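You operate a simulated robot arm through the tools that you are given. There is no shell and no other tool. Be economical: measure what you need, move in short steps, check, and stop when the job is done.

The job below is to be done with a simulated robot arm. You get a single attempt, and the scene is never put back.

## Task
Put the green card on top of the small cream carton. Switch the black lever of the tall green fixture off. Push the grey drawer shut. Fetch the bar marked seven and set it in the fault tray. Close the side table drawer. Take the blue-strapped bundle and leave it on the grey plate. Open the lower drawer of the machine, take the beige knob plate from the inside of the lower drawer of the machine and put it on the stained board, then shut the drawer. Shut the brown drawer. Open the feet drawer, fetch the bar marked five and set it in the inside of the feet drawer, then shut the drawer. Fetch the black adapter from the labels table and set it in the white tray. Open the beige drawer. The order is free. The black lever of the tall green fixture goes to its stop.
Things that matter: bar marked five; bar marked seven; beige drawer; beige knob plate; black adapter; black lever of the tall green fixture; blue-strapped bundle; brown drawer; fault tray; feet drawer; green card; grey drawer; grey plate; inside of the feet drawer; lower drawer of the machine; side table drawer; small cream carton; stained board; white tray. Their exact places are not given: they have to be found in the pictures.

Only the result counts: the job must be done as asked and must still hold three seconds after the hand-in. Knocking over, shifting, dropping, spilling or breaking anything else fails it.

## Robot
A 7-joint arm with a two-finger parallel gripper on a trunk, on a base that drives. Base frame: it is fixed to the floor where the robot stands at the start and does not move with it; the origin is under the middle of the robot, x ahead of it, y to its left, z up. Lengths are in m, angles in degrees, forces in N, time in s.
With the tool pointing down near the work surface it reaches from about 0.1 to 0.66 m from the robot's upright axis, wherever it stands. Its first joint turns from -166.0 to 166.0 degrees. Places, roughly: bar marked five [0, 6.25, 0.75]; bar marked seven [1, 3.5, 0.75]; beige drawer [0.6, 4.7, 0.7]; beige knob plate (18x11x4 cm) [-3.6, 2.7, 0.5]; black adapter (10x5x4 cm) [0.7, -3.6, 0.8]; black lever of the tall green fixture [0.6, 1.2, 0.9]; blue-strapped bundle (13x13x2 cm) [-1.4, 2.5, 0.8]; brown drawer [0.4, 3.9, 0.6]; fault tray (33x18 cm) [-1.6, 6.26, 0.8]; feet drawer [-3.6, 4.1, 0.7]; green card [0.5, 0.25, 0.75]; grey drawer [0.4, 2, 0.6]; grey plate (30x22x1 cm) [1, 3.8, 0.8]; inside of the feet drawer [-3.7, 4.1, 0.7]; lower drawer of the machine [-3.6, 2.8, 0.5]; side table drawer [-1.8, 4.7, 0.6]; small cream carton [-1.75, -0.25, 0.75]; stained board (26x32x1 cm) [-1.4, 1, 0.8]; white tray (20x26x4 cm) [1, -3.4, 0.8]. Payload 1.57 kg.
Tool frame: the origin (TCP) lies between the finger pads and is the grasp point; the fingertips stand 0.03 m ahead of it; z points along the fingers, y is the line along which they close. The gripper opens to 0.08 m. The fingers are 0.017 m wide and 0.012 m thick; the gripper's body (0.04 by 0.082 m) begins 0.08 m behind the TCP.
Orientation is that of the tool frame in the base frame, as a unit quaternion [w, x, y, z]. With the fingers straight down and closing along the base's y, the tool's x points along the base's -x, its y along +y and its z along -z.

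## Interface
- The arm moves only by the tool arm_command. Its argument "plan" is a list of rows, each an object (a shift or turn left out is 0, a gripper value left out holds the last) with "delta_pos": the shift along the base's x, y, z in m, a list of three; "turn": the turn, a rotation vector about the base's x, y, z in degrees, a list of three; "jaw": the opening in per cent of the stroke, from 0 (shut) to 100 (fully open). In form: [{"delta_pos": [dx, dy, dz], "turn": [wx, wy, wz], "jaw": jaw}, ...]. A call has 1 to 8 rows; each row shifts and turns the commanded pose from where the row before left it. Each row takes 0.2 s and may step no farther than 0.05 m and 8.6 degrees from the row before; otherwise, or with a gripper value out of range, the whole call is refused. Where a pose cannot be reached the arm comes as near as it can. A force on the tool above 40 N (or 10 N above the force at the start of the call, whichever is more), or a blocked arm, ends the call early, and 0.2 s more pass. The fingers move at their own pace (about 0.072 m/s each) and stop on an object; they squeeze with about 30 N. The grip force told is the motor's: it shows also when the fingers shut on nothing. Time passes only in rows, and 0.2 s behind the last, so rows that do not move let the fingers close. The reply holds the time, the measured pose of the TCP, the force on the tool along the base axes, the opening and the grip force, in the units named above and with some noise, with the torque about the TCP (base axes, N m) and any sound that the robot's microphone picked up, and new pictures: "views" is both (left out), scene, wrist or none.
- Cameras (640 x 400 px; columns grow to the right, rows downward): "scene" is now at [-0.0058, 0.1336, 1.3842]; the picture's right is [-0.06, -1.00, 0.00], its down [-0.64, 0.04, -0.76] and it looks along [0.76, -0.05, -0.65] (base axes); focal length 291 px, centre (320, 200). "wrist" rides on the gripper at [0.072, -0.007, -0.122] in the tool frame; the picture's right is [0.09, 1.00, 0.00], its down [-0.84, 0.08, -0.54] and it looks along [-0.54, 0.05, 0.84] (tool axes); focal length 238 px, centre (320, 200).
- raise_lower(by): slides the trunk up (or, below 0, down) by that many m; the arm and the scene camera ride with it, the base frame stays. It gives what a move gives, with no picture.
- steer(legs): drives the robot by 1 to 6 legs, each [ahead, left, turn to the left] in m, m and degrees, along the robot's own axes; the way and the turn of a leg run together, so that a leg with both is an arc; at most 1.5 m and 180 degrees a leg. The arm and the cameras ride along, it lands a little off, and it stops where it bumps. It gives what a move gives, and a new picture of the scene camera.
- aim_head(pan, tilt): turns the head with the scene camera to pan (to the left, within 86 degrees either way) and tilt (down, from -29 to 69), counted from straight ahead of the robot. It gives what a move gives, and a new picture of the scene camera.
- pixel_to_xyz(camera, pixels): for up to 12 pixels [column, row] of the newest picture of that camera ("zoom" is the newest enlarged one), the place [x, y, z] in the base frame of the surface seen there, good to about 0.002 m. No time passes.
- zoom(camera, box): a new picture of the part [left, top, right, bottom] of that camera's present view, enlarged. No time passes.
- sign_off(): hands the job in; it is judged then, once.

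Keep the steps short. Do not move on a guess: measure, check each grasp and each placing, and mend mistakes. In all there are 357 turns and 360 pictures (those below and enlarged ones count). Leave the gripper open and the arm clear of the work at the hand-in unless told otherwise, and finish with a single line.

The tools are called after "Call:" as a command line: name --argument value ..., lists and objects as JSON in quotes. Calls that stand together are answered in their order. arm_command: Moves the arm, as the interface text tells. Its arguments: {"type":"object","properties":{"plan":{"type":"array"},"views":{"type":"string","enum":["both","scene","wrist","none"]}},"required":["plan"]} The other tools are called the same way: raise_lower (by) slides the trunk up or down; steer (legs) drives the base; aim_head (pan, tilt) turns the head that bears the scene camera; pixel_to_xyz (camera, pixels) gives the place of the surface under pixels of a picture; zoom (camera, box) takes an enlarged picture of a part of a camera's view; sign_off () hands the job in.

At the start:

```text
clock: 0.0
tcp_pos: [0.4045, 0.0524, 1.0991]
tool_rot: [0.0, -0.001, 1.0, 0.0]
force: [0.1, 0.3, -0.8]
wrist_torque: [-0.02, -0.01, -0.01]
gripper_width: 0.08
grasp_force: 0.2
trunk travel left (down, up): [-0.05, 0.065]
robot x, y, heading: [-0.0006, 0.0007, 0.3]
head pan, tilt: [-3.6, 40.2]
```

scene: 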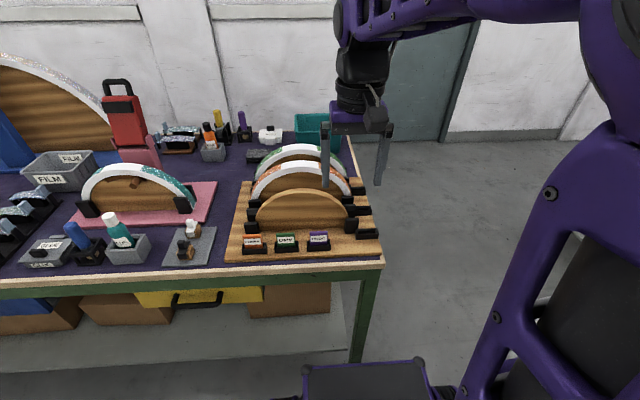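
wrist: 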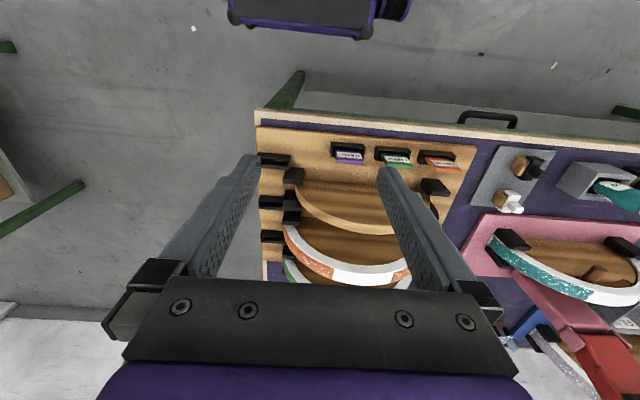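

I see three small card stands (orange, green, purple) at about (250-320, 240) in the scene picture. I'll zoom in there and measure.

Call:
zoom --camera "scene" --box '[220, 210, 380, 270]'

Call:
pixel_to_xyz --camera "scene" --pixels '[[286, 240], [286, 235], [286, 247], [277, 241], [296, 241], [240, 255], [370, 250], [300, 265], [318, 238], [253, 240]]'

Call:
zoom --camera "wrist" --box '[260, 110, 500, 240]'

```text
4.00 times, centred on (300, 240) of scene
```

zoom: 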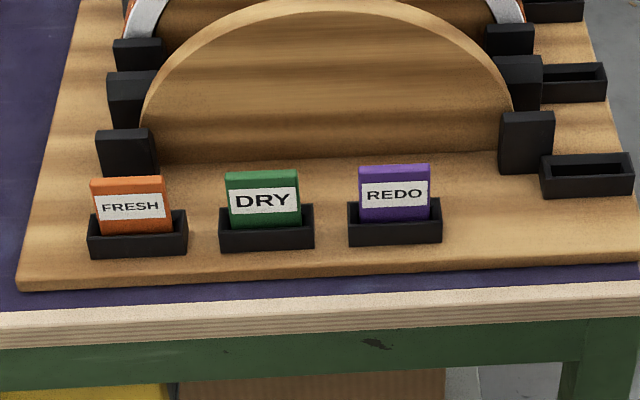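

```text
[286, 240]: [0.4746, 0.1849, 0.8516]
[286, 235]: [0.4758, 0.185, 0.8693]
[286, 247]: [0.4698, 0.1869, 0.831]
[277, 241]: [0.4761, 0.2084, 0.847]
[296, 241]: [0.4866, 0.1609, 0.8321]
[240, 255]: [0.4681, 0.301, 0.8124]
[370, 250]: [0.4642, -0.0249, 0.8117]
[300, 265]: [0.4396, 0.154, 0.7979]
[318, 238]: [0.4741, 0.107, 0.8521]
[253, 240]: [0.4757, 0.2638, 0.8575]
```

```text
2.67 times, centred on (380, 175) of wrist
```

zoom: 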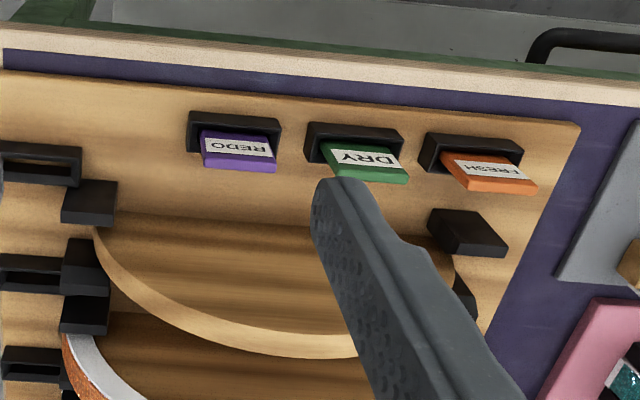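

Green DRY card stands in a slot holder at about (262,200) in the zoom. I'll measure edges in the wrist zoom and scene picture.

Call:
pixel_to_xyz --camera "zoom" --pixels '[[365, 172], [345, 152], [395, 160], [320, 128], [395, 133], [400, 145], [310, 135], [330, 170], [404, 178], [330, 178]]'

Call:
pixel_to_xyz --camera "scene" --pixels '[[280, 234], [293, 233], [278, 238], [294, 240], [294, 236], [286, 251], [297, 243], [285, 254], [286, 253], [276, 250]]'

Call:
aim_head --pan 20 --tilt 35

```text
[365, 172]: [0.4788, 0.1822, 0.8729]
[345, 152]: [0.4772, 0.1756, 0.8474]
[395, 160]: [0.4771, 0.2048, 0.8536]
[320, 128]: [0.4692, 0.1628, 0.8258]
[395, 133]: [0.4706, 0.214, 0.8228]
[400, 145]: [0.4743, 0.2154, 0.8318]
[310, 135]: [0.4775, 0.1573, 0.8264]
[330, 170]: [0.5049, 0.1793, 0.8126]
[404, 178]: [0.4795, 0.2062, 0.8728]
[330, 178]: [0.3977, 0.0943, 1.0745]
```

```text
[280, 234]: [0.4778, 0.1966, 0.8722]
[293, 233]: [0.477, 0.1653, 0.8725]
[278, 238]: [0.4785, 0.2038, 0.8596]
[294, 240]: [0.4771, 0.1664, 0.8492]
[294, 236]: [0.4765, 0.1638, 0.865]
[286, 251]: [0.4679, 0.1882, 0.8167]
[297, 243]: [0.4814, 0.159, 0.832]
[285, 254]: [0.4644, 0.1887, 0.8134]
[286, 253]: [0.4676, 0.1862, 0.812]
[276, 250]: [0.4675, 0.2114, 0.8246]
```

```text
clock: 0.9
tcp_pos: [0.4035, 0.0522, 1.0973]
tool_rot: [-0.002, 0.0, 1.0, -0.001]
force: [-0.9, 0.5, -0.2]
wrist_torque: [-0.02, -0.01, -0.04]
gripper_width: 0.0801
grasp_force: 0.2
trunk travel left (down, up): [-0.05, 0.065]
robot x, y, heading: [-0.0001, 0.0002, -0.1]
head pan, tilt: [20.0, 35.0]
```

scene: 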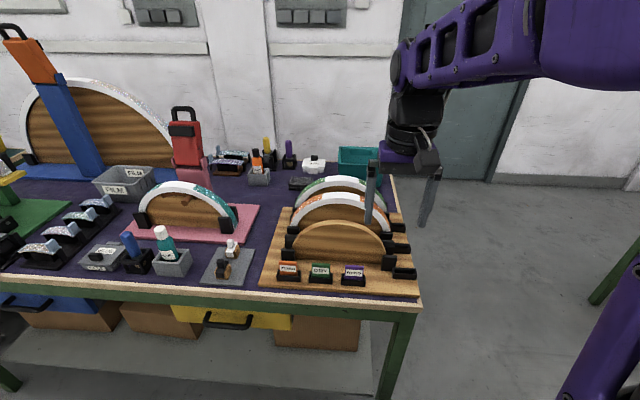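

Card spans y 0.164–0.206, front x 0.477, top z 0.873; holder top ~0.832. I'll move above with the jaw at 70% and descend partway.

Call:
arm_command --plan '[{"delta_pos": [0.019, 0.033, 0], "jaw": 70}, {"delta_pos": [0.019, 0.033, 0]}, {"delta_pos": [0.019, 0.033, -0.02]}, {"delta_pos": [0.0205, 0.033, -0.04]}, {"delta_pos": [0, 0, -0.05]}, {"delta_pos": [0, 0, -0.05]}, {"delta_pos": [0, 0, 0]}]'

```text
refused: row 4 steps farther than a row can; nothing moved
```

The step was too long; splitting it up.

Call:
arm_command --plan '[{"delta_pos": [0.019, 0.033, 0], "jaw": 70}, {"delta_pos": [0.019, 0.033, 0]}, {"delta_pos": [0.019, 0.033, -0.02]}, {"delta_pos": [0.0205, 0.033, -0.02]}, {"delta_pos": [0, 0, -0.048]}, {"delta_pos": [0, 0, -0.048]}, {"delta_pos": [0, 0, -0.02]}, {"delta_pos": [0, 0, 0]}]'

```text
clock: 2.7
tcp_pos: [0.4797, 0.1842, 0.9416]
tool_rot: [-0.001, 0.0, 1.0, 0.0]
force: [0.4, -0.1, 0.3]
wrist_torque: [0.02, -0.01, -0.01]
gripper_width: 0.0561
grasp_force: 0.0
trunk travel left (down, up): [-0.05, 0.065]
robot x, y, heading: [-0.0017, 0.0035, 0.2]
head pan, tilt: [20.0, 35.0]
```

scene: 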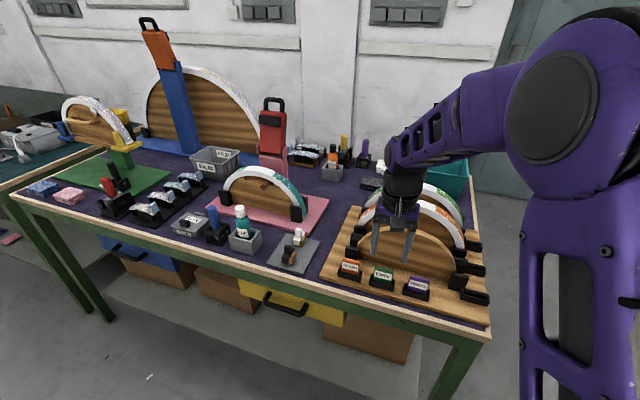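
wrist: 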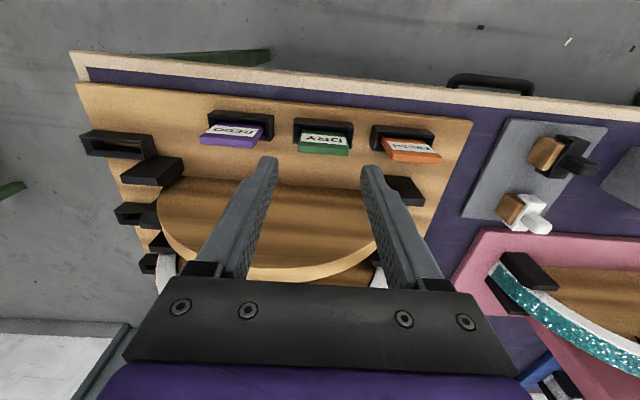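

The card lies between the fingers. Descend 0.073 and close.

Call:
arm_command --plan '[{"delta_pos": [0.001, 0.001, -0.04]}, {"delta_pos": [0, 0, -0.032]}, {"jaw": 70}, {"jaw": 20}, {"jaw": 20}, {"jaw": 20}]' --views "wrist"

```text
clock: 4.1
tcp_pos: [0.4801, 0.1875, 0.8701]
tool_rot: [0.0, 0.0, 1.0, -0.001]
force: [0.0, 0.8, -0.7]
wrist_torque: [0.02, -0.02, 0.0]
gripper_width: 0.0428
grasp_force: 30.2
trunk travel left (down, up): [-0.05, 0.065]
robot x, y, heading: [-0.0018, 0.0012, 0.2]
head pan, tilt: [20.0, 35.0]
```

wrist: 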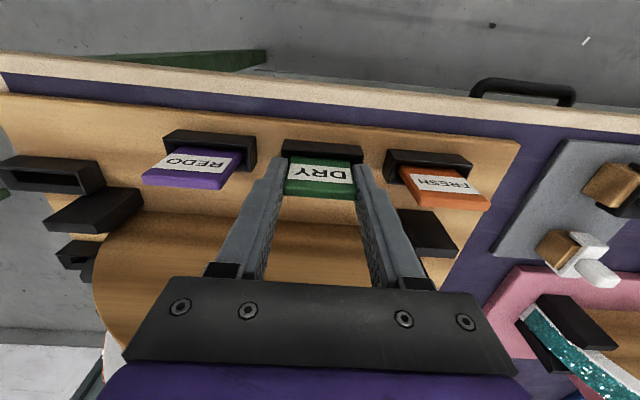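

Gripped at 0.043 m. Lift straight up.

Call:
arm_command --plan '[{"delta_pos": [0, 0, 0.03]}, {"delta_pos": [0, 0, 0.04]}, {"delta_pos": [0, 0, 0.05]}, {"delta_pos": [0, 0, 0.05]}, {"delta_pos": [-0.03, 0, 0.03]}, {"delta_pos": [-0.05, 0, 0]}]' --views "wrist"

Call:
zoom --camera "wrist" --box '[220, 100, 420, 225]'

```text
clock: 5.5
tcp_pos: [0.4003, 0.1856, 1.0696]
tool_rot: [-0.001, 0.001, 1.0, 0.0]
force: [0.8, 0.2, -0.3]
wrist_torque: [0.0, 0.01, -0.02]
gripper_width: 0.0427
grasp_force: 29.6
trunk travel left (down, up): [-0.05, 0.065]
robot x, y, heading: [-0.0009, -0.003, 0.0]
head pan, tilt: [20.0, 35.0]
```

wrist: 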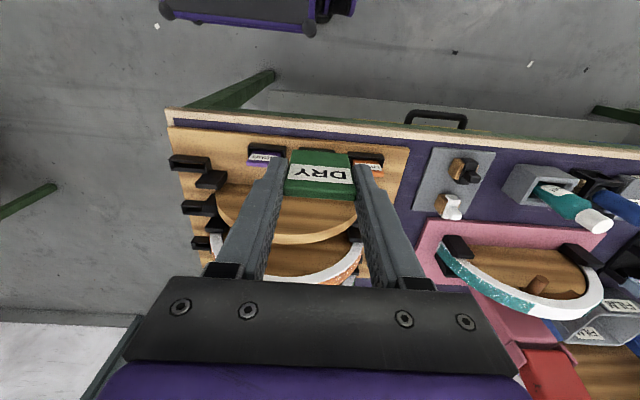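

```text
3.20 times, centred on (320, 162) of wrist
```

zoom: 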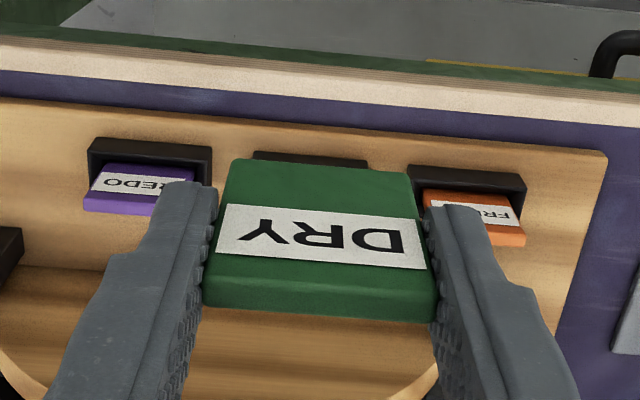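

Card held well. Turn right 90° to see the surroundings on the way to the carton behind me.

Call:
pixel_to_xyz --camera "zoom" --pixels '[[320, 170], [320, 280], [320, 305], [240, 175], [400, 180]]'

Call:
aim_head --pan -60 --tilt 20

```text
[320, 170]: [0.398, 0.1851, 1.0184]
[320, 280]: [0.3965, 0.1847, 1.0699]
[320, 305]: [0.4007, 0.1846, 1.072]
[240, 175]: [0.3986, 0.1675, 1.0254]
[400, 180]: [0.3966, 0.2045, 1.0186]
```

```text
clock: 7.0
tcp_pos: [0.4013, 0.1868, 1.0688]
tool_rot: [-0.001, 0.0, 1.0, 0.0]
force: [0.3, -0.6, 0.0]
wrist_torque: [0.01, -0.01, 0.0]
gripper_width: 0.0428
grasp_force: 30.0
trunk travel left (down, up): [-0.05, 0.065]
robot x, y, heading: [-0.0012, -0.0005, 0.2]
head pan, tilt: [-60.0, 20.0]
```

scene: 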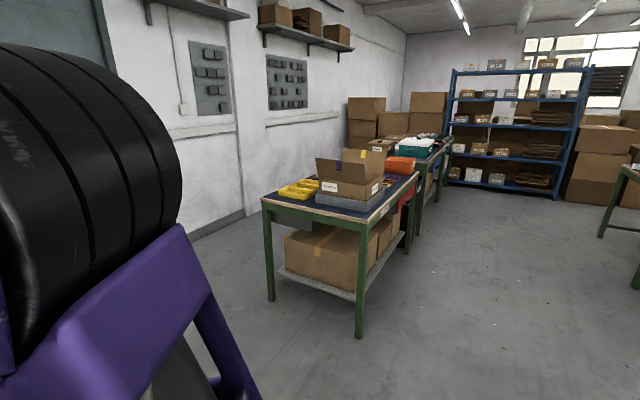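

Call:
steer --legs '[[-0.15, 0, 0], [0, 0, -120]]'

Call:
aim_head --pan -40 --tilt 25

```text
clock: 13.6
tcp_pos: [-0.1933, -0.44, 1.0695]
tool_rot: [0.0, 0.867, 0.497, 0.0]
force: [-1.3, -0.5, 0.1]
wrist_torque: [-0.03, 0.03, 0.0]
gripper_width: 0.0429
grasp_force: 30.4
trunk travel left (down, up): [-0.05, 0.065]
robot x, y, heading: [-0.1554, -0.0003, -120.4]
head pan, tilt: [-60.0, 20.0]
```

scene: 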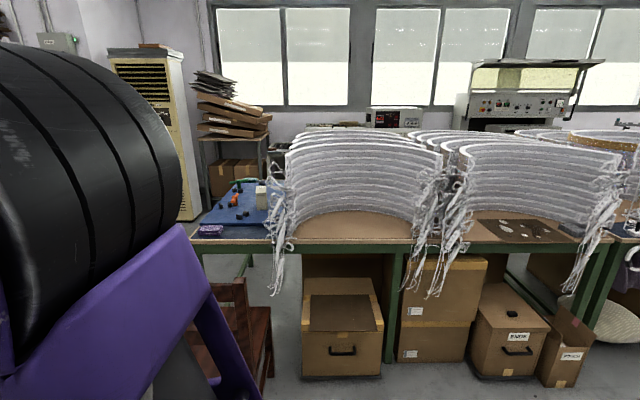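

```text
clock: 14.4
tcp_pos: [-0.1945, -0.4404, 1.0698]
tool_rot: [0.0, 0.867, 0.498, -0.001]
force: [0.8, 0.3, 0.5]
wrist_torque: [-0.03, -0.02, -0.06]
gripper_width: 0.0427
grasp_force: 30.1
trunk travel left (down, up): [-0.05, 0.065]
robot x, y, heading: [-0.1574, 0.0011, -120.5]
head pan, tilt: [-40.0, 25.0]
```

scene: 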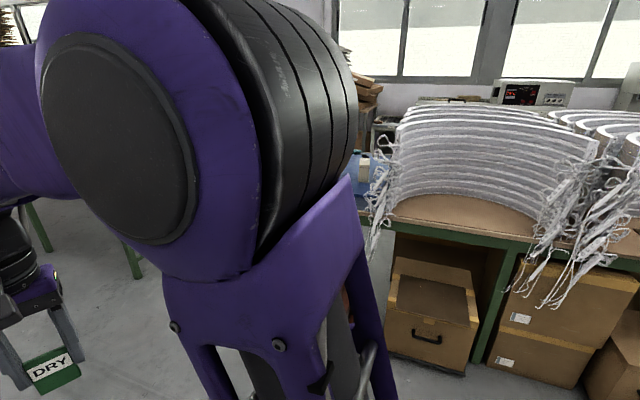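

The blue mat with a small cream carton is near (366,165). Measure it.

Call:
zoom --camera "scene" --box '[340, 140, 420, 190]'

Call:
pixel_to_xyz --camera "scene" --pixels '[[365, 165], [365, 156], [371, 175], [362, 190], [400, 210], [440, 205], [470, 225], [358, 182]]'

```text
8.00 times, centred on (380, 165) of scene
```

zoom: 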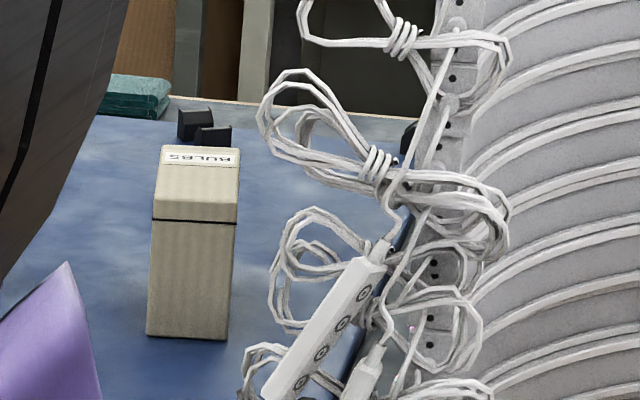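

```text
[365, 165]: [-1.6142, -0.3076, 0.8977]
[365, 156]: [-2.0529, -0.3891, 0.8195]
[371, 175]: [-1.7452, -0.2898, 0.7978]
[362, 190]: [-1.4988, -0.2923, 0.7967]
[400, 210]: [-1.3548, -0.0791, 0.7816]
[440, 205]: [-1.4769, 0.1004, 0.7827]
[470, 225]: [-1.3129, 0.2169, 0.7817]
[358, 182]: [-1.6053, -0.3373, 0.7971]
```

Call:
pixel_to_xyz --camera "zoom" --pixels '[[195, 185], [160, 212], [232, 215], [170, 155], [235, 160], [195, 175], [195, 250], [150, 335], [225, 338], [195, 205], [210, 135]]'

Call:
steer --legs '[[0, 0, -60]]'

Call:
aim_head --pan 0 --tilt 35

```text
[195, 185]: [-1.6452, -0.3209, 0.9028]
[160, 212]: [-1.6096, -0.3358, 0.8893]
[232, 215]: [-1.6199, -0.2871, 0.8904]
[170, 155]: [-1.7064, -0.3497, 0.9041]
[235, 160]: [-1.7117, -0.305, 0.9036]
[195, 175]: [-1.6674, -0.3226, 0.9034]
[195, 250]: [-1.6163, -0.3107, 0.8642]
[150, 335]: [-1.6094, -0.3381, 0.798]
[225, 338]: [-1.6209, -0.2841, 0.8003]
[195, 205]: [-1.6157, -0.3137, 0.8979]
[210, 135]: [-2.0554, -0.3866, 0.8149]
```

```text
clock: 17.5
tcp_pos: [-0.5564, -0.1819, 1.0697]
tool_rot: [-0.001, 1.0, -0.004, 0.001]
force: [1.3, -0.3, -0.5]
wrist_torque: [-0.02, 0.02, 0.02]
gripper_width: 0.0428
grasp_force: 30.3
trunk travel left (down, up): [-0.05, 0.065]
robot x, y, heading: [-0.1485, -0.0039, 179.7]
head pan, tilt: [-40.0, 25.0]
```

scene: 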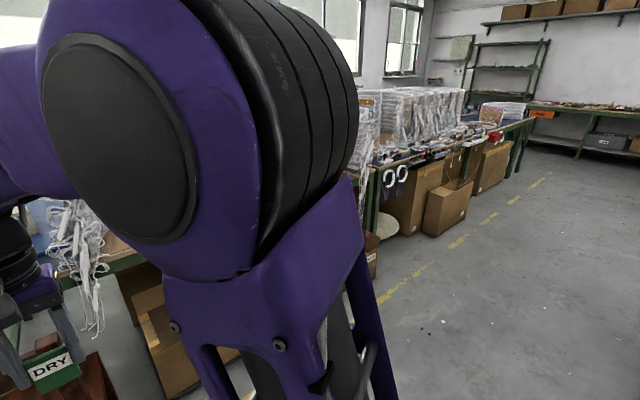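

```text
clock: 18.6
tcp_pos: [-0.5564, -0.1833, 1.0695]
tool_rot: [0.001, 1.0, -0.004, 0.0]
force: [-0.2, 0.1, 0.2]
wrist_torque: [0.02, 0.02, -0.02]
gripper_width: 0.0428
grasp_force: 29.7
trunk travel left (down, up): [-0.05, 0.065]
robot x, y, heading: [-0.153, -0.003, 179.6]
head pan, tilt: [0.0, 35.0]
```

scene: 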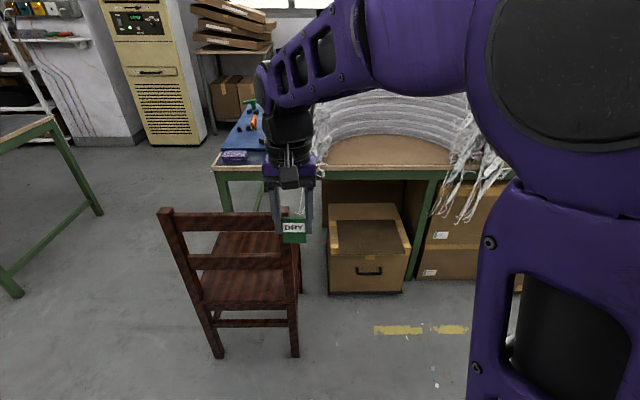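

Chair in front. Measuring chair corners, table edge and box.

Call:
pixel_to_xyz --camera "scene" --pixels '[[166, 212], [300, 218], [218, 355], [296, 355], [325, 290], [402, 290], [336, 165], [225, 166], [300, 290], [410, 260], [233, 155], [388, 330]]'

```text
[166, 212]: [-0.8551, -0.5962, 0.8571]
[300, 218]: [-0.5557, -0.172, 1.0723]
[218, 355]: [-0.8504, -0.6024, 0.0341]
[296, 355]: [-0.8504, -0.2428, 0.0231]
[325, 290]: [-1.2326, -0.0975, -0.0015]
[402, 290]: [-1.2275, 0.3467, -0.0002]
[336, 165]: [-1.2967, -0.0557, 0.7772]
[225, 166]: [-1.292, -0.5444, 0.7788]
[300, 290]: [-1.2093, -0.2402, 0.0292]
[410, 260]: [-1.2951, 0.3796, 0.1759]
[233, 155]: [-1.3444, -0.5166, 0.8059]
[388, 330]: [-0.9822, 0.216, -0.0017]
```

The chair blocks the front; the table's left end (y≈-0.55) seems free. Look left to check the floor.

Call:
aim_head --pan 35 --tilt 30

```text
clock: 19.6
tcp_pos: [-0.5575, -0.1829, 1.067]
tool_rot: [-0.001, 1.0, -0.006, 0.002]
force: [0.2, 0.4, -0.5]
wrist_torque: [0.0, 0.0, -0.02]
gripper_width: 0.0429
grasp_force: 29.4
trunk travel left (down, up): [-0.05, 0.065]
robot x, y, heading: [-0.1519, 0.0014, 179.3]
head pan, tilt: [35.0, 30.0]
```

scene: 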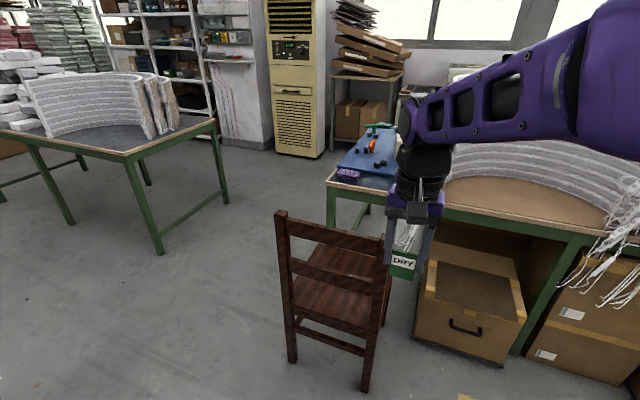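

Call:
pixel_to_xyz --camera "scene" --pixels '[[160, 250], [225, 200], [215, 122], [125, 160], [290, 360], [280, 155], [330, 180], [331, 225], [372, 230], [290, 190], [365, 385]]'

```text
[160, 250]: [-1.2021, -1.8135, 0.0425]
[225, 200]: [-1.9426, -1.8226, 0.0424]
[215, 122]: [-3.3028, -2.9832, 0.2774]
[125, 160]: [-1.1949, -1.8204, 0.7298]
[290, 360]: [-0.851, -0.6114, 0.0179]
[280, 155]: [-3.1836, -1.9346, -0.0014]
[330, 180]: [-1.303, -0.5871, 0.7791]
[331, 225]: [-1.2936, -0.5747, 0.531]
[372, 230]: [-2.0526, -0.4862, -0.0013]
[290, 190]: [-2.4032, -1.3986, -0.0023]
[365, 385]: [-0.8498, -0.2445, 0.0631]
```

The corridor y -0.59…-1.82 is free. Drive left, ahead, then turn to face +y beside the table's left end.

Call:
steer --legs '[[0, 1.12, 0], [1.5, 0, 0], [0, 0, -90]]'

Call:
aim_head --pan 10 --tilt 45

```text
clock: 41.9
tcp_pos: [-1.8368, -0.7112, 1.0683]
tool_rot: [-0.001, -0.694, 0.72, -0.002]
force: [-0.6, 0.2, 0.4]
wrist_torque: [0.03, 0.01, -0.01]
gripper_width: 0.0428
grasp_force: 29.6
trunk travel left (down, up): [-0.05, 0.065]
robot x, y, heading: [-1.6676, -1.1176, 87.9]
head pan, tilt: [35.0, 30.0]
```

scene: 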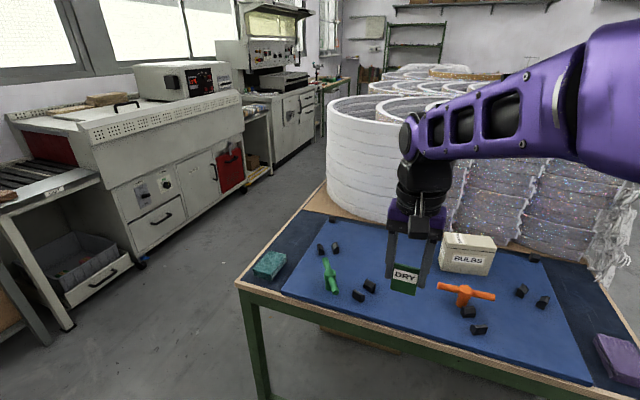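

```text
clock: 42.8
tcp_pos: [-1.8369, -0.7133, 1.068]
tool_rot: [-0.001, -0.695, 0.719, -0.002]
force: [0.5, 0.0, 0.3]
wrist_torque: [0.0, 0.02, 0.03]
gripper_width: 0.0426
grasp_force: 30.2
trunk travel left (down, up): [-0.05, 0.065]
robot x, y, heading: [-1.6621, -1.1184, 88.2]
head pan, tilt: [10.0, 45.0]
```

scene: 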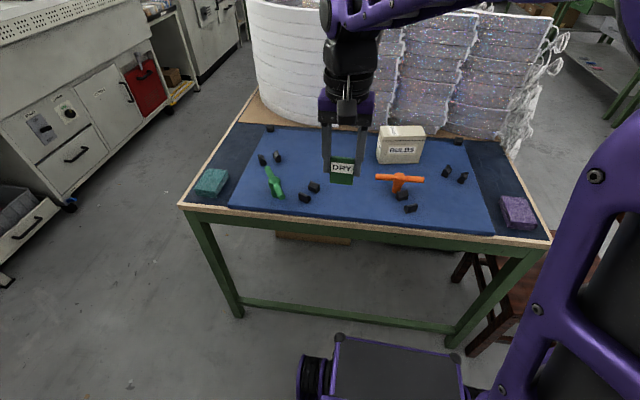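

Call:
pixel_to_xyz --camera "scene" --pixels '[[395, 337], [230, 308], [455, 340], [400, 128], [382, 130], [422, 132], [400, 136], [400, 155], [405, 185], [400, 110]]'

Call:
zoom --camera "scene" --box '[320, 110, 480, 210]'

```text
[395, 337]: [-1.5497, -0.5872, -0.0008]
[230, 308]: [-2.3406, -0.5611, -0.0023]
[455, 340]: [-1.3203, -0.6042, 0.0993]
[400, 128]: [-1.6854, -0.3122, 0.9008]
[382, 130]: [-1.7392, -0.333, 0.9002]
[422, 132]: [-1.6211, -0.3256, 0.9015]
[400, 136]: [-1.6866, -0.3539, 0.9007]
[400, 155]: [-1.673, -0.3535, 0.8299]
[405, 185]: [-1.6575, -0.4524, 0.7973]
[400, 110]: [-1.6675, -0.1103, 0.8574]
```

```text
4.00 times, centred on (400, 160) of scene
```

zoom: 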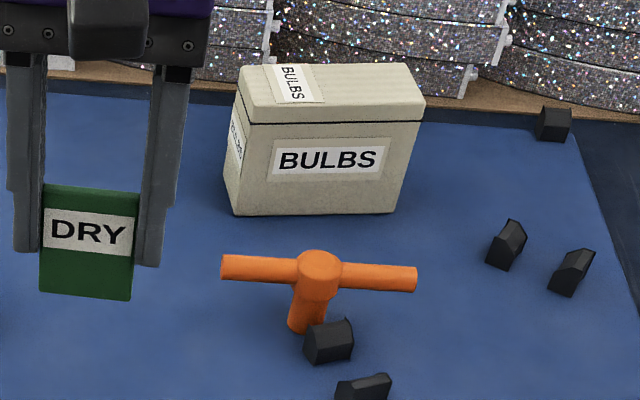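

Carton top centre ≈(-1.675,-0.322,0.901). I'll drive 0.13 m closer and then check reach, planning to lay the card flat by pitching the tool forward ~70°.

Call:
pixel_to_xyz --camera "scene" --pixels '[[400, 345], [340, 340], [455, 362], [400, 180], [388, 178], [345, 175]]'

Call:
pixel_to_xyz --camera "zoom" --pixels '[[242, 70], [404, 66], [250, 102], [418, 94], [335, 80], [320, 258]]'

Call:
steer --legs '[[0.13, 0, 0]]'

```text
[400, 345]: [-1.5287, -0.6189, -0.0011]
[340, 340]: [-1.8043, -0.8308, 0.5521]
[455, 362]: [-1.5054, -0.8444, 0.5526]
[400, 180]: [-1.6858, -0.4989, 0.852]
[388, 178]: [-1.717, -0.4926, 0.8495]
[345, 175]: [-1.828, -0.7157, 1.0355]
```

```text
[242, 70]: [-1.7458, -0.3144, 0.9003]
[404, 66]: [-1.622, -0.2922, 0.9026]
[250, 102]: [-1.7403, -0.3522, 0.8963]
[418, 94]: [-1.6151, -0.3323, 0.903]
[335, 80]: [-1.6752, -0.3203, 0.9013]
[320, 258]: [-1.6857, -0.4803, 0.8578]
```

```text
clock: 44.1
tcp_pos: [-1.8342, -0.5822, 1.0682]
tool_rot: [-0.001, -0.696, 0.718, -0.002]
force: [-0.3, 0.4, -0.1]
wrist_torque: [-0.03, 0.01, 0.02]
gripper_width: 0.0427
grasp_force: 29.5
trunk travel left (down, up): [-0.05, 0.065]
robot x, y, heading: [-1.6607, -0.99, 88.3]
head pan, tilt: [10.0, 45.0]
```

scene: 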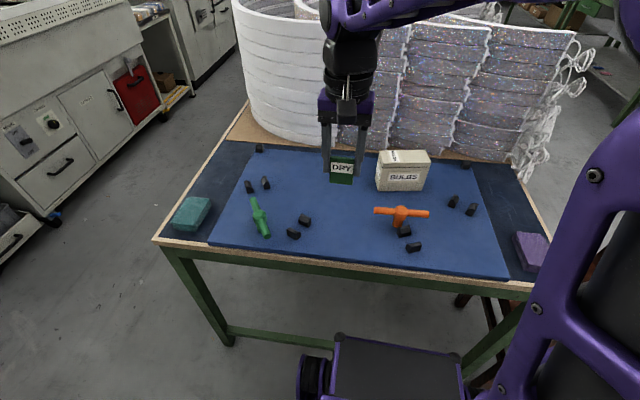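

The carton is yawed ~10°, top centre ≈(-1.68,-0.325,0.901). Rotate the tool by +11.5° yaw and start pitching it forward above, staying high.

Call:
arm_command --plan '[{"delta_pos": [0.04, 0, 0], "turn": [0, 0, 5.75]}, {"delta_pos": [0.04, 0, 0], "turn": [0, 0, 5.75]}, {"delta_pos": [0.0128, 0.01, 0], "turn": [7.68, 1.36, 0]}, {"delta_pos": [0.0128, 0.01, 0], "turn": [7.68, 1.36, 0]}, {"delta_pos": [0.0128, 0.01, 0], "turn": [7.68, 1.36, 0]}, {"delta_pos": [0.0128, 0.01, 0], "turn": [7.68, 1.36, 0]}, {"delta_pos": [0.0128, 0.01, 0], "turn": [7.68, 1.36, 0]}, {"delta_pos": [0.0128, 0.01, 0], "turn": [7.68, 1.36, 0]}]' --views "none"

Call:
arm_command --plan '[{"delta_pos": [0, 0.03, 0], "turn": [7.68, 1.36, 0]}, {"delta_pos": [0, 0.03, 0], "turn": [7.68, 1.36, 0]}, {"delta_pos": [0, 0.03, 0], "turn": [7.68, 1.36, 0]}, {"delta_pos": [0, 0.03, -0.02]}, {"delta_pos": [0, 0, 0]}]'

```text
clock: 45.9
tcp_pos: [-1.6796, -0.5215, 1.0667]
tool_rot: [-0.253, 0.703, -0.592, -0.302]
force: [0.2, -0.5, 0.5]
wrist_torque: [-0.01, -0.01, 0.03]
gripper_width: 0.0426
grasp_force: 29.9
trunk travel left (down, up): [-0.05, 0.065]
robot x, y, heading: [-1.6606, -0.9869, 88.4]
head pan, tilt: [10.0, 45.0]
```

```text
clock: 47.1
tcp_pos: [-1.6776, -0.404, 1.0468]
tool_rot: [-0.368, 0.625, -0.529, -0.44]
force: [0.0, 0.0, -1.3]
wrist_torque: [0.02, 0.01, -0.01]
gripper_width: 0.0428
grasp_force: 30.2
trunk travel left (down, up): [-0.05, 0.065]
robot x, y, heading: [-1.6562, -0.9872, 88.0]
head pan, tilt: [10.0, 45.0]
```

scene: 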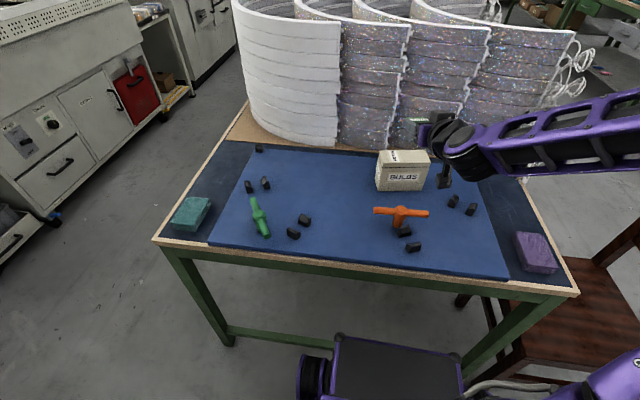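
wrist: 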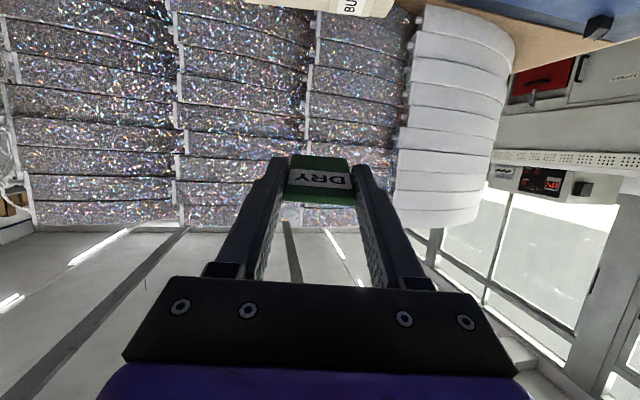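

Call:
pixel_to_xyz --camera "scene" --pixels '[[445, 180], [440, 130], [418, 120], [398, 155], [425, 165]]'

Call:
zoom --camera "scene" --box '[360, 90, 520, 190]'

```text
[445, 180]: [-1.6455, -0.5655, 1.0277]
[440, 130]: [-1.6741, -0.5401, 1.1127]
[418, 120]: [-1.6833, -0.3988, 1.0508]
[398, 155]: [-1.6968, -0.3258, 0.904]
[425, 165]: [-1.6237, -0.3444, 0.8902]
```

```text
4.00 times, centred on (440, 140) of scene
```

zoom: 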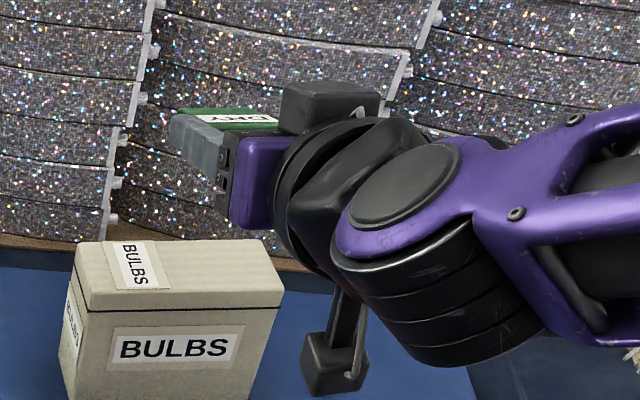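

Call:
pixel_to_xyz --camera "zoom" --pixels '[[440, 355], [380, 330], [335, 385], [600, 330]]'

Call:
arm_command --plan '[{"delta_pos": [0, 0.02, -0.02], "turn": [-7.68, -1.36, 0]}, {"delta_pos": [0, 0.021, -0.03]}, {"delta_pos": [0, 0.02, -0.03]}, {"delta_pos": [0, 0, 0]}]'

```text
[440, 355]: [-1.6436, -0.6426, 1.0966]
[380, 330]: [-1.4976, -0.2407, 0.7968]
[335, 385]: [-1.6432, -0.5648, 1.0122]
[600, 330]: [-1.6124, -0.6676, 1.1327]
```

```text
clock: 48.1
tcp_pos: [-1.6774, -0.3422, 0.9666]
tool_rot: [-0.331, 0.655, -0.552, -0.396]
force: [0.5, 0.3, 0.1]
wrist_torque: [0.01, 0.01, 0.0]
gripper_width: 0.0429
grasp_force: 30.1
trunk travel left (down, up): [-0.05, 0.065]
robot x, y, heading: [-1.6579, -0.9843, 88.3]
head pan, tilt: [10.0, 45.0]
```

scene: 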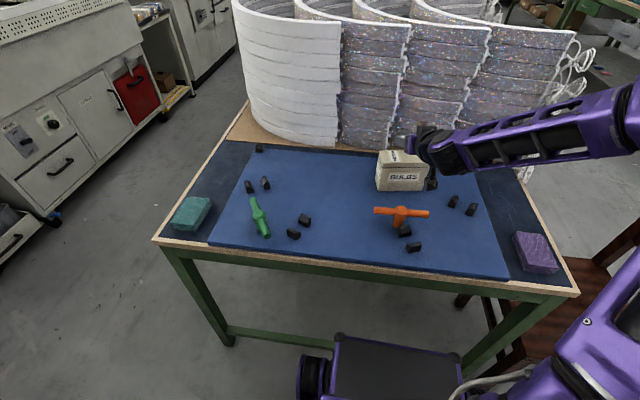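
wrist: 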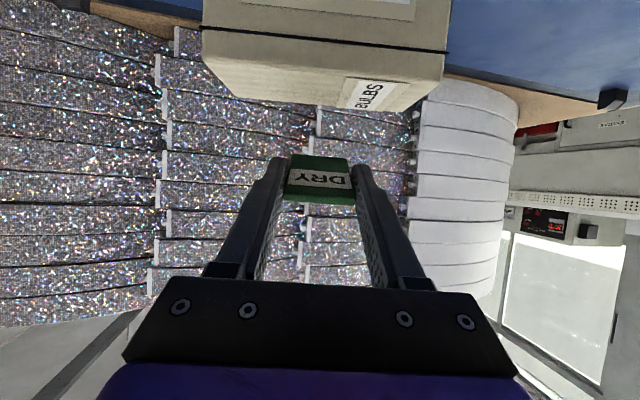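

Aligned with the carton. Lower to light contact.

Call:
arm_command --plan '[{"delta_pos": [0, 0, -0.02]}, {"delta_pos": [0, 0, -0.013]}, {"delta_pos": [0, 0, 0]}]'

Call:
zoom --camera "wrist" --box '[220, 90, 420, 215]'

```text
clock: 48.9
tcp_pos: [-1.6764, -0.3423, 0.9341]
tool_rot: [-0.33, 0.655, -0.552, -0.397]
force: [-0.1, 0.2, -0.2]
wrist_torque: [0.01, -0.01, -0.01]
gripper_width: 0.0427
grasp_force: 30.3
trunk travel left (down, up): [-0.05, 0.065]
robot x, y, heading: [-1.6587, -0.9864, 88.2]
head pan, tilt: [10.0, 45.0]
```

scene: 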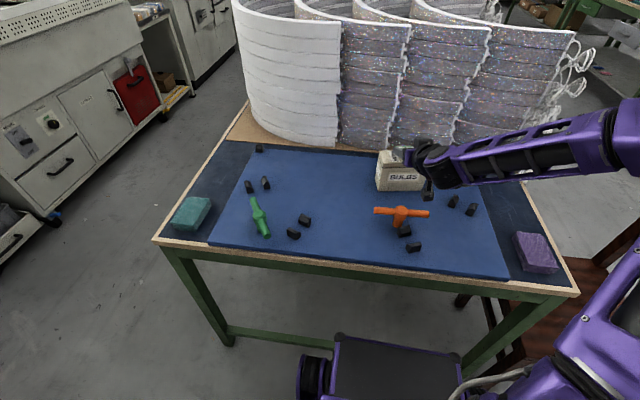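
wrist: 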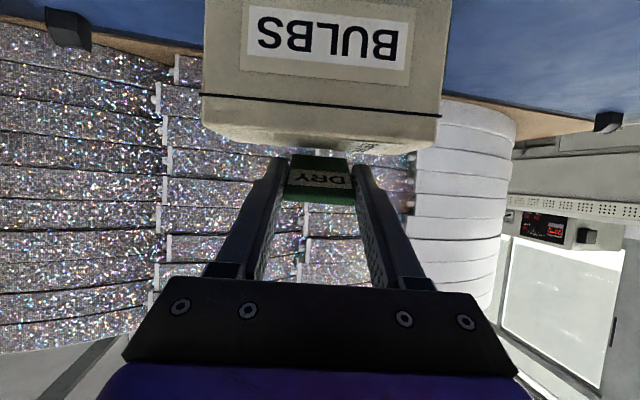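

```text
3.20 times, centred on (320, 152) of wrist
```

zoom: 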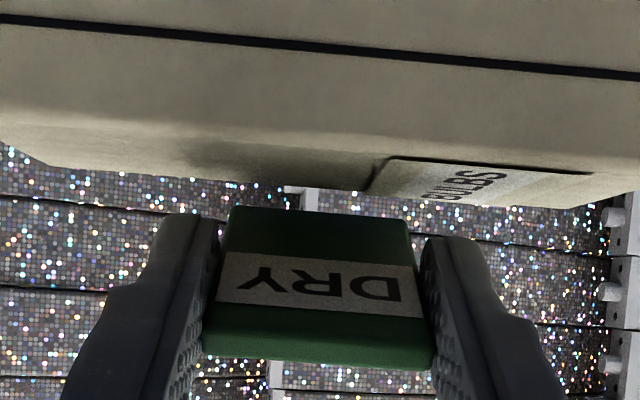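

Call:
arm_command --plan '[{"delta_pos": [0, 0, -0.004]}, {"delta_pos": [0, 0, -0.003]}, {"delta_pos": [0, 0, 0]}]' --views "wrist"

Call:
zoom --camera "wrist" --box '[220, 90, 420, 215]'

```text
clock: 49.7
tcp_pos: [-1.6757, -0.3421, 0.928]
tool_rot: [-0.333, 0.653, -0.552, -0.396]
force: [0.0, 1.0, 1.6]
wrist_torque: [0.11, -0.05, -0.02]
gripper_width: 0.0427
grasp_force: 29.9
trunk travel left (down, up): [-0.05, 0.065]
robot x, y, heading: [-1.6627, -0.9905, 88.2]
head pan, tilt: [10.0, 45.0]
```

wrist: 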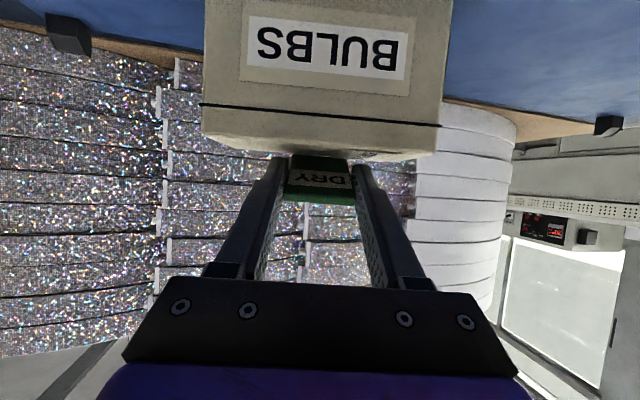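

```text
3.20 times, centred on (320, 152) of wrist
```

zoom: 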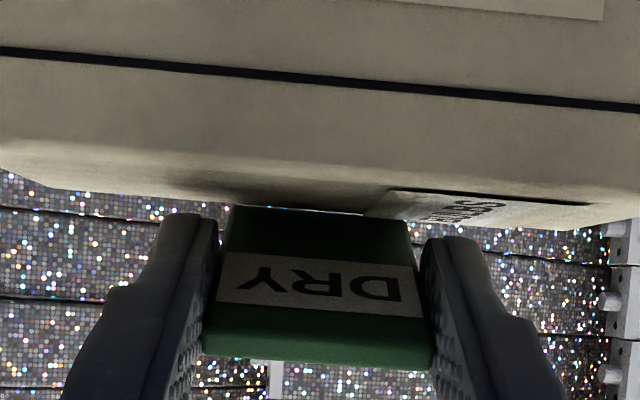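

Contact (1.6 N). Release, then back off along the tool axis.

Call:
arm_command --plan '[{"jaw": 62}, {"jaw": 75}, {"jaw": 75}, {"delta_pos": [0.006, -0.035, 0.03]}, {"delta_pos": [0.006, -0.035, 0.03]}, {"delta_pos": [0.004, -0.02, 0.04]}, {"delta_pos": [0, 0, 0.05]}]'

Call:
zoom --camera "scene" --box '[340, 120, 460, 195]'

```text
clock: 51.3
tcp_pos: [-1.6604, -0.4367, 1.0795]
tool_rot: [-0.33, 0.655, -0.553, -0.396]
force: [-0.6, 0.4, -0.4]
wrist_torque: [0.02, 0.01, 0.04]
gripper_width: 0.06
grasp_force: 0.1
trunk travel left (down, up): [-0.05, 0.065]
robot x, y, heading: [-1.6598, -0.9902, 88.1]
head pan, tilt: [10.0, 45.0]
```

scene: 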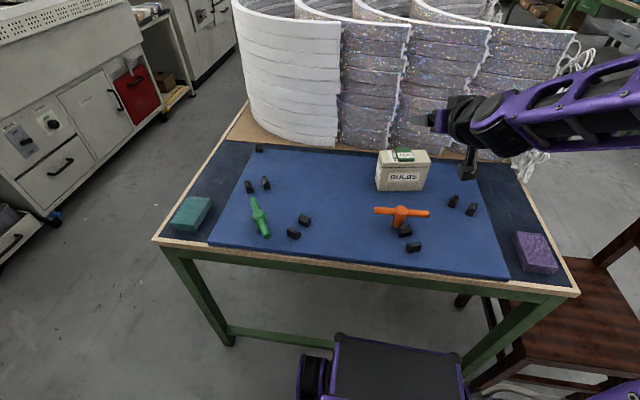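
wrist: 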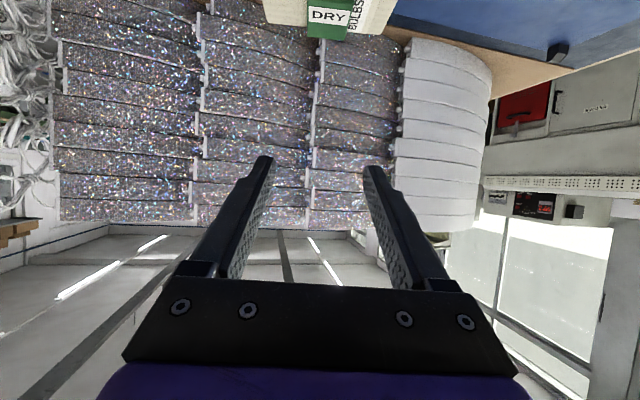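

```text
5.33 times, centred on (400, 158) of scene
```

zoom: 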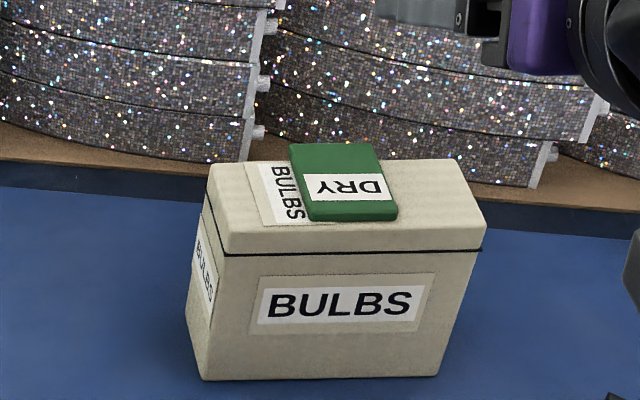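

Call:
pixel_to_xyz --camera "zoom" --pixels '[[300, 150], [370, 150], [320, 205], [390, 205], [345, 165], [240, 172], [430, 165], [470, 210]]'

```text
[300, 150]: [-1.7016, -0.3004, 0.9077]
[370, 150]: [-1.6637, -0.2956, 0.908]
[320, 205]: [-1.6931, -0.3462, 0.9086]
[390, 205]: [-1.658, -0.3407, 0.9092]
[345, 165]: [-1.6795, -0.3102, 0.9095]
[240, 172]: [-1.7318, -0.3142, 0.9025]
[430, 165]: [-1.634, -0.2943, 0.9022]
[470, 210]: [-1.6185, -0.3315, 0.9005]
```

Card lies flat on the carton. Now unpitch the tool and retract.

Call:
arm_command --plan '[{"delta_pos": [0, -0.02, 0.005], "turn": [-7.68, -1.36, 0]}, {"delta_pos": [0, -0.02, 0.005], "turn": [-7.68, -1.36, 0]}, {"delta_pos": [0, -0.02, 0.005], "turn": [-7.68, -1.36, 0]}, {"delta_pos": [0, -0.02, 0.005], "turn": [-7.68, -1.36, 0]}, {"delta_pos": [0, -0.02, 0], "turn": [-7.68, -1.36, 0]}, {"delta_pos": [0, -0.02, 0], "turn": [-7.68, -1.36, 0]}, {"delta_pos": [0, -0.02, 0], "turn": [-7.68, -1.36, 0]}, {"delta_pos": [0, -0.02, 0], "turn": [-7.68, -1.36, 0]}]' --views "none"

Call:
arm_command --plan '[{"turn": [0, 0, -5.75], "jaw": 100}, {"turn": [0, 0, -5.75]}, {"delta_pos": [0, 0, 0]}]' --views "none"

Call:
steer --legs '[[-0.2, 0, 0], [0, 0, -90]]'

Call:
aim_head --pan -30 --tilt 25

```text
clock: 52.3
tcp_pos: [-1.6484, -0.5173, 1.1467]
tool_rot: [-0.186, 0.707, -0.618, -0.29]
force: [-0.4, -0.3, 0.2]
wrist_torque: [-0.03, -0.04, -0.02]
gripper_width: 0.0601
grasp_force: 0.1
trunk travel left (down, up): [-0.05, 0.065]
robot x, y, heading: [-1.6621, -0.9858, 88.2]
head pan, tilt: [10.0, 45.0]
stopped in row 4: the arm was blocked; the commanded pose is now the measured one
```

```text
clock: 53.3
tcp_pos: [-1.6096, -0.5228, 1.1557]
tool_rot: [0.215, -0.608, 0.709, 0.285]
force: [-0.5, -0.3, 0.2]
wrist_torque: [-0.01, 0.0, 0.01]
gripper_width: 0.0801
grasp_force: 0.0
trunk travel left (down, up): [-0.05, 0.065]
robot x, y, heading: [-1.6586, -0.9884, 88.1]
head pan, tilt: [10.0, 45.0]
stopped in row 3: the arm was blocked; the commanded pose is now the measured one
```

```text
clock: 58.9
tcp_pos: [-1.1999, -1.2362, 1.1557]
tool_rot: [0.354, 0.071, 0.931, 0.048]
force: [-0.4, -0.2, -0.1]
wrist_torque: [0.02, -0.04, -0.04]
gripper_width: 0.0803
grasp_force: 0.1
trunk travel left (down, up): [-0.05, 0.065]
robot x, y, heading: [-1.668, -1.1863, -2.6]
head pan, tilt: [10.0, 45.0]
```

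scene: 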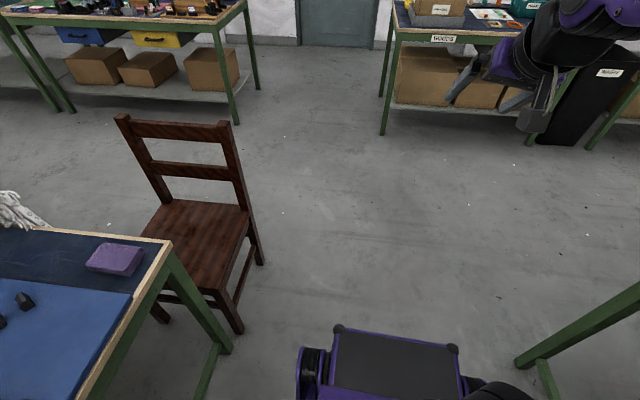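

```text
clock: 59.9
tcp_pos: [-1.2005, -1.2356, 1.1579]
tool_rot: [0.357, 0.072, 0.93, 0.048]
force: [0.0, 0.1, -0.1]
wrist_torque: [-0.02, -0.04, 0.0]
gripper_width: 0.0802
grasp_force: 0.0
trunk travel left (down, up): [-0.05, 0.065]
robot x, y, heading: [-1.6646, -1.1895, -2.2]
head pan, tilt: [-30.0, 25.0]
```

scene: 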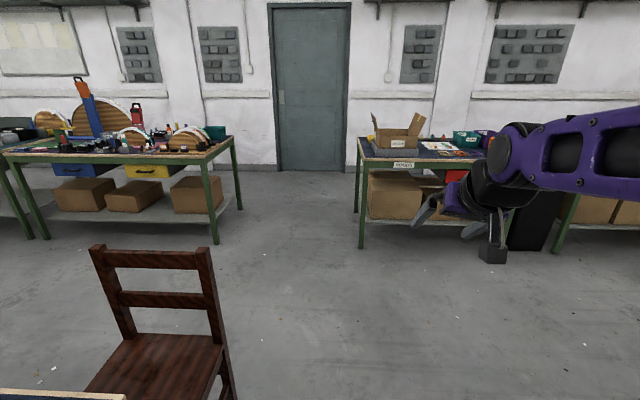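

The arm neared a limit while unpitching up high. I'll straighten while lowering and pulling back.

Call:
arm_command --plan '[{"delta_pos": [-0.01, 0.01, -0.03], "turn": [-0.93, 6.95, 1.4]}, {"delta_pos": [-0.01, 0.01, -0.03], "turn": [-0.93, 6.95, 1.4]}, {"delta_pos": [-0.01, 0.01, -0.03], "turn": [-0.93, 6.95, 1.4]}, {"delta_pos": [-0.01, 0.01, 0], "turn": [-0.93, 6.95, 1.4]}, {"delta_pos": [-0.01, 0.01, 0], "turn": [-0.93, 6.95, 1.4]}, {"delta_pos": [-0.01, 0.01, 0], "turn": [-0.93, 6.95, 1.4]}, {"delta_pos": [0, 0, 0]}]' --views "none"

```text
clock: 60.6
tcp_pos: [-1.2375, -1.2441, 1.1462]
tool_rot: [0.293, 0.078, 0.95, 0.076]
force: [0.7, -0.2, 0.8]
wrist_torque: [-0.04, 0.02, 0.02]
gripper_width: 0.0801
grasp_force: 0.0
trunk travel left (down, up): [-0.05, 0.065]
robot x, y, heading: [-1.6646, -1.1853, -2.1]
head pan, tilt: [-30.0, 25.0]
stopped in row 3: the arm was blocked; the commanded pose is now the measured one
```

Call:
arm_command --plan '[{"delta_pos": [0.02, 0.0, -0.04]}, {"delta_pos": [0.02, 0.0, -0.04]}, {"delta_pos": [0.02, 0, -0.03]}]'

```text
clock: 61.3
tcp_pos: [-1.2146, -1.2369, 1.1534]
tool_rot: [0.381, 0.069, 0.913, 0.128]
force: [0.3, -0.1, -0.3]
wrist_torque: [0.0, -0.01, -0.03]
gripper_width: 0.0798
grasp_force: 0.0
trunk travel left (down, up): [-0.05, 0.065]
robot x, y, heading: [-1.6639, -1.1884, -2.4]
head pan, tilt: [-30.0, 25.0]
stopped in row 3: the arm was blocked; the commanded pose is now the measured one
```

scene: 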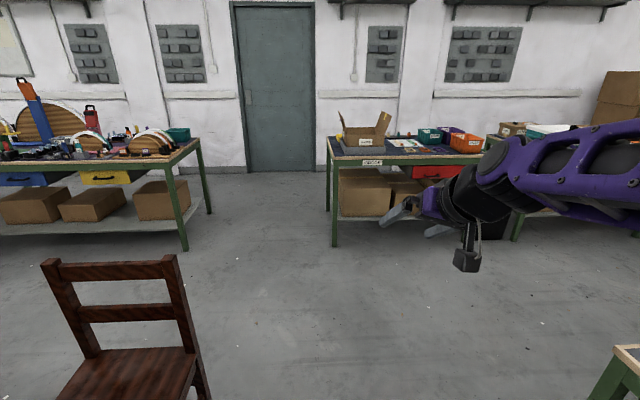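
wrist: 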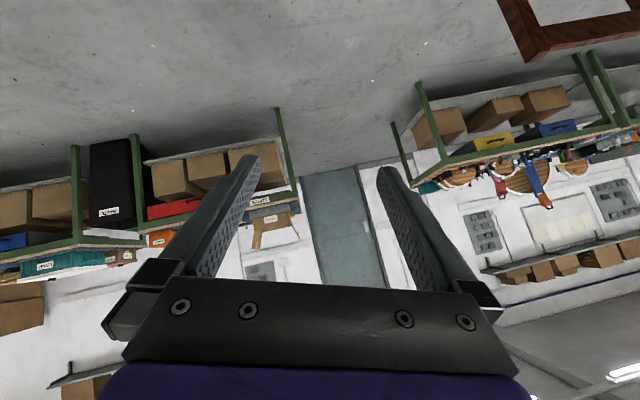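

Call:
arm_command --plan '[{"delta_pos": [0.04, 0.0, 0.0]}, {"delta_pos": [0.04, 0.0, 0.0]}, {"delta_pos": [0.04, 0, 0]}, {"delta_pos": [0, 0, 0]}]' --views "none"

```text
clock: 61.9
tcp_pos: [-1.1727, -1.2394, 1.2474]
tool_rot: [0.463, 0.064, 0.863, 0.192]
force: [-0.1, 1.1, 0.3]
wrist_torque: [-0.03, -0.01, -0.05]
gripper_width: 0.0801
grasp_force: 0.1
trunk travel left (down, up): [-0.05, 0.065]
robot x, y, heading: [-1.6619, -1.1869, -2.6]
head pan, tilt: [-30.0, 25.0]
stopped in row 3: the arm was blocked; the commanded pose is now the measured one
```

Call:
arm_command --plan '[{"delta_pos": [0.0, 0.04, 0.0]}, {"delta_pos": [0.0, 0.04, 0.0]}, {"delta_pos": [0.0, 0.04, 0]}, {"delta_pos": [0, 0.04, 0]}]' --views "scene"

```text
clock: 62.5
tcp_pos: [-1.1781, -1.2618, 1.2513]
tool_rot: [0.48, 0.157, 0.843, 0.188]
force: [0.5, 0.2, 0.0]
wrist_torque: [0.0, -0.02, 0.0]
gripper_width: 0.08
grasp_force: 0.0
trunk travel left (down, up): [-0.05, 0.065]
robot x, y, heading: [-1.6616, -1.1861, -2.5]
head pan, tilt: [-30.0, 25.0]
stopped in row 3: the arm was blocked; the commanded pose is now the measured one
```

scene: 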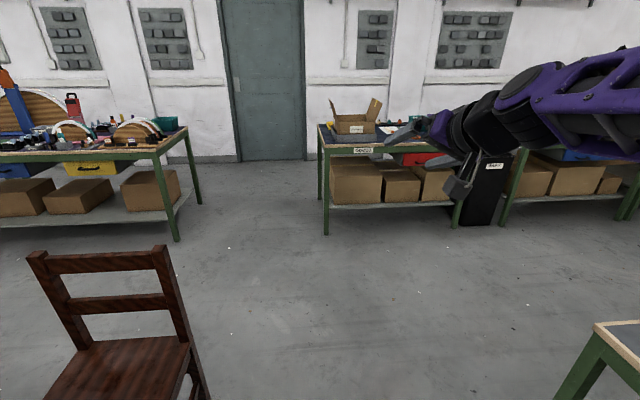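

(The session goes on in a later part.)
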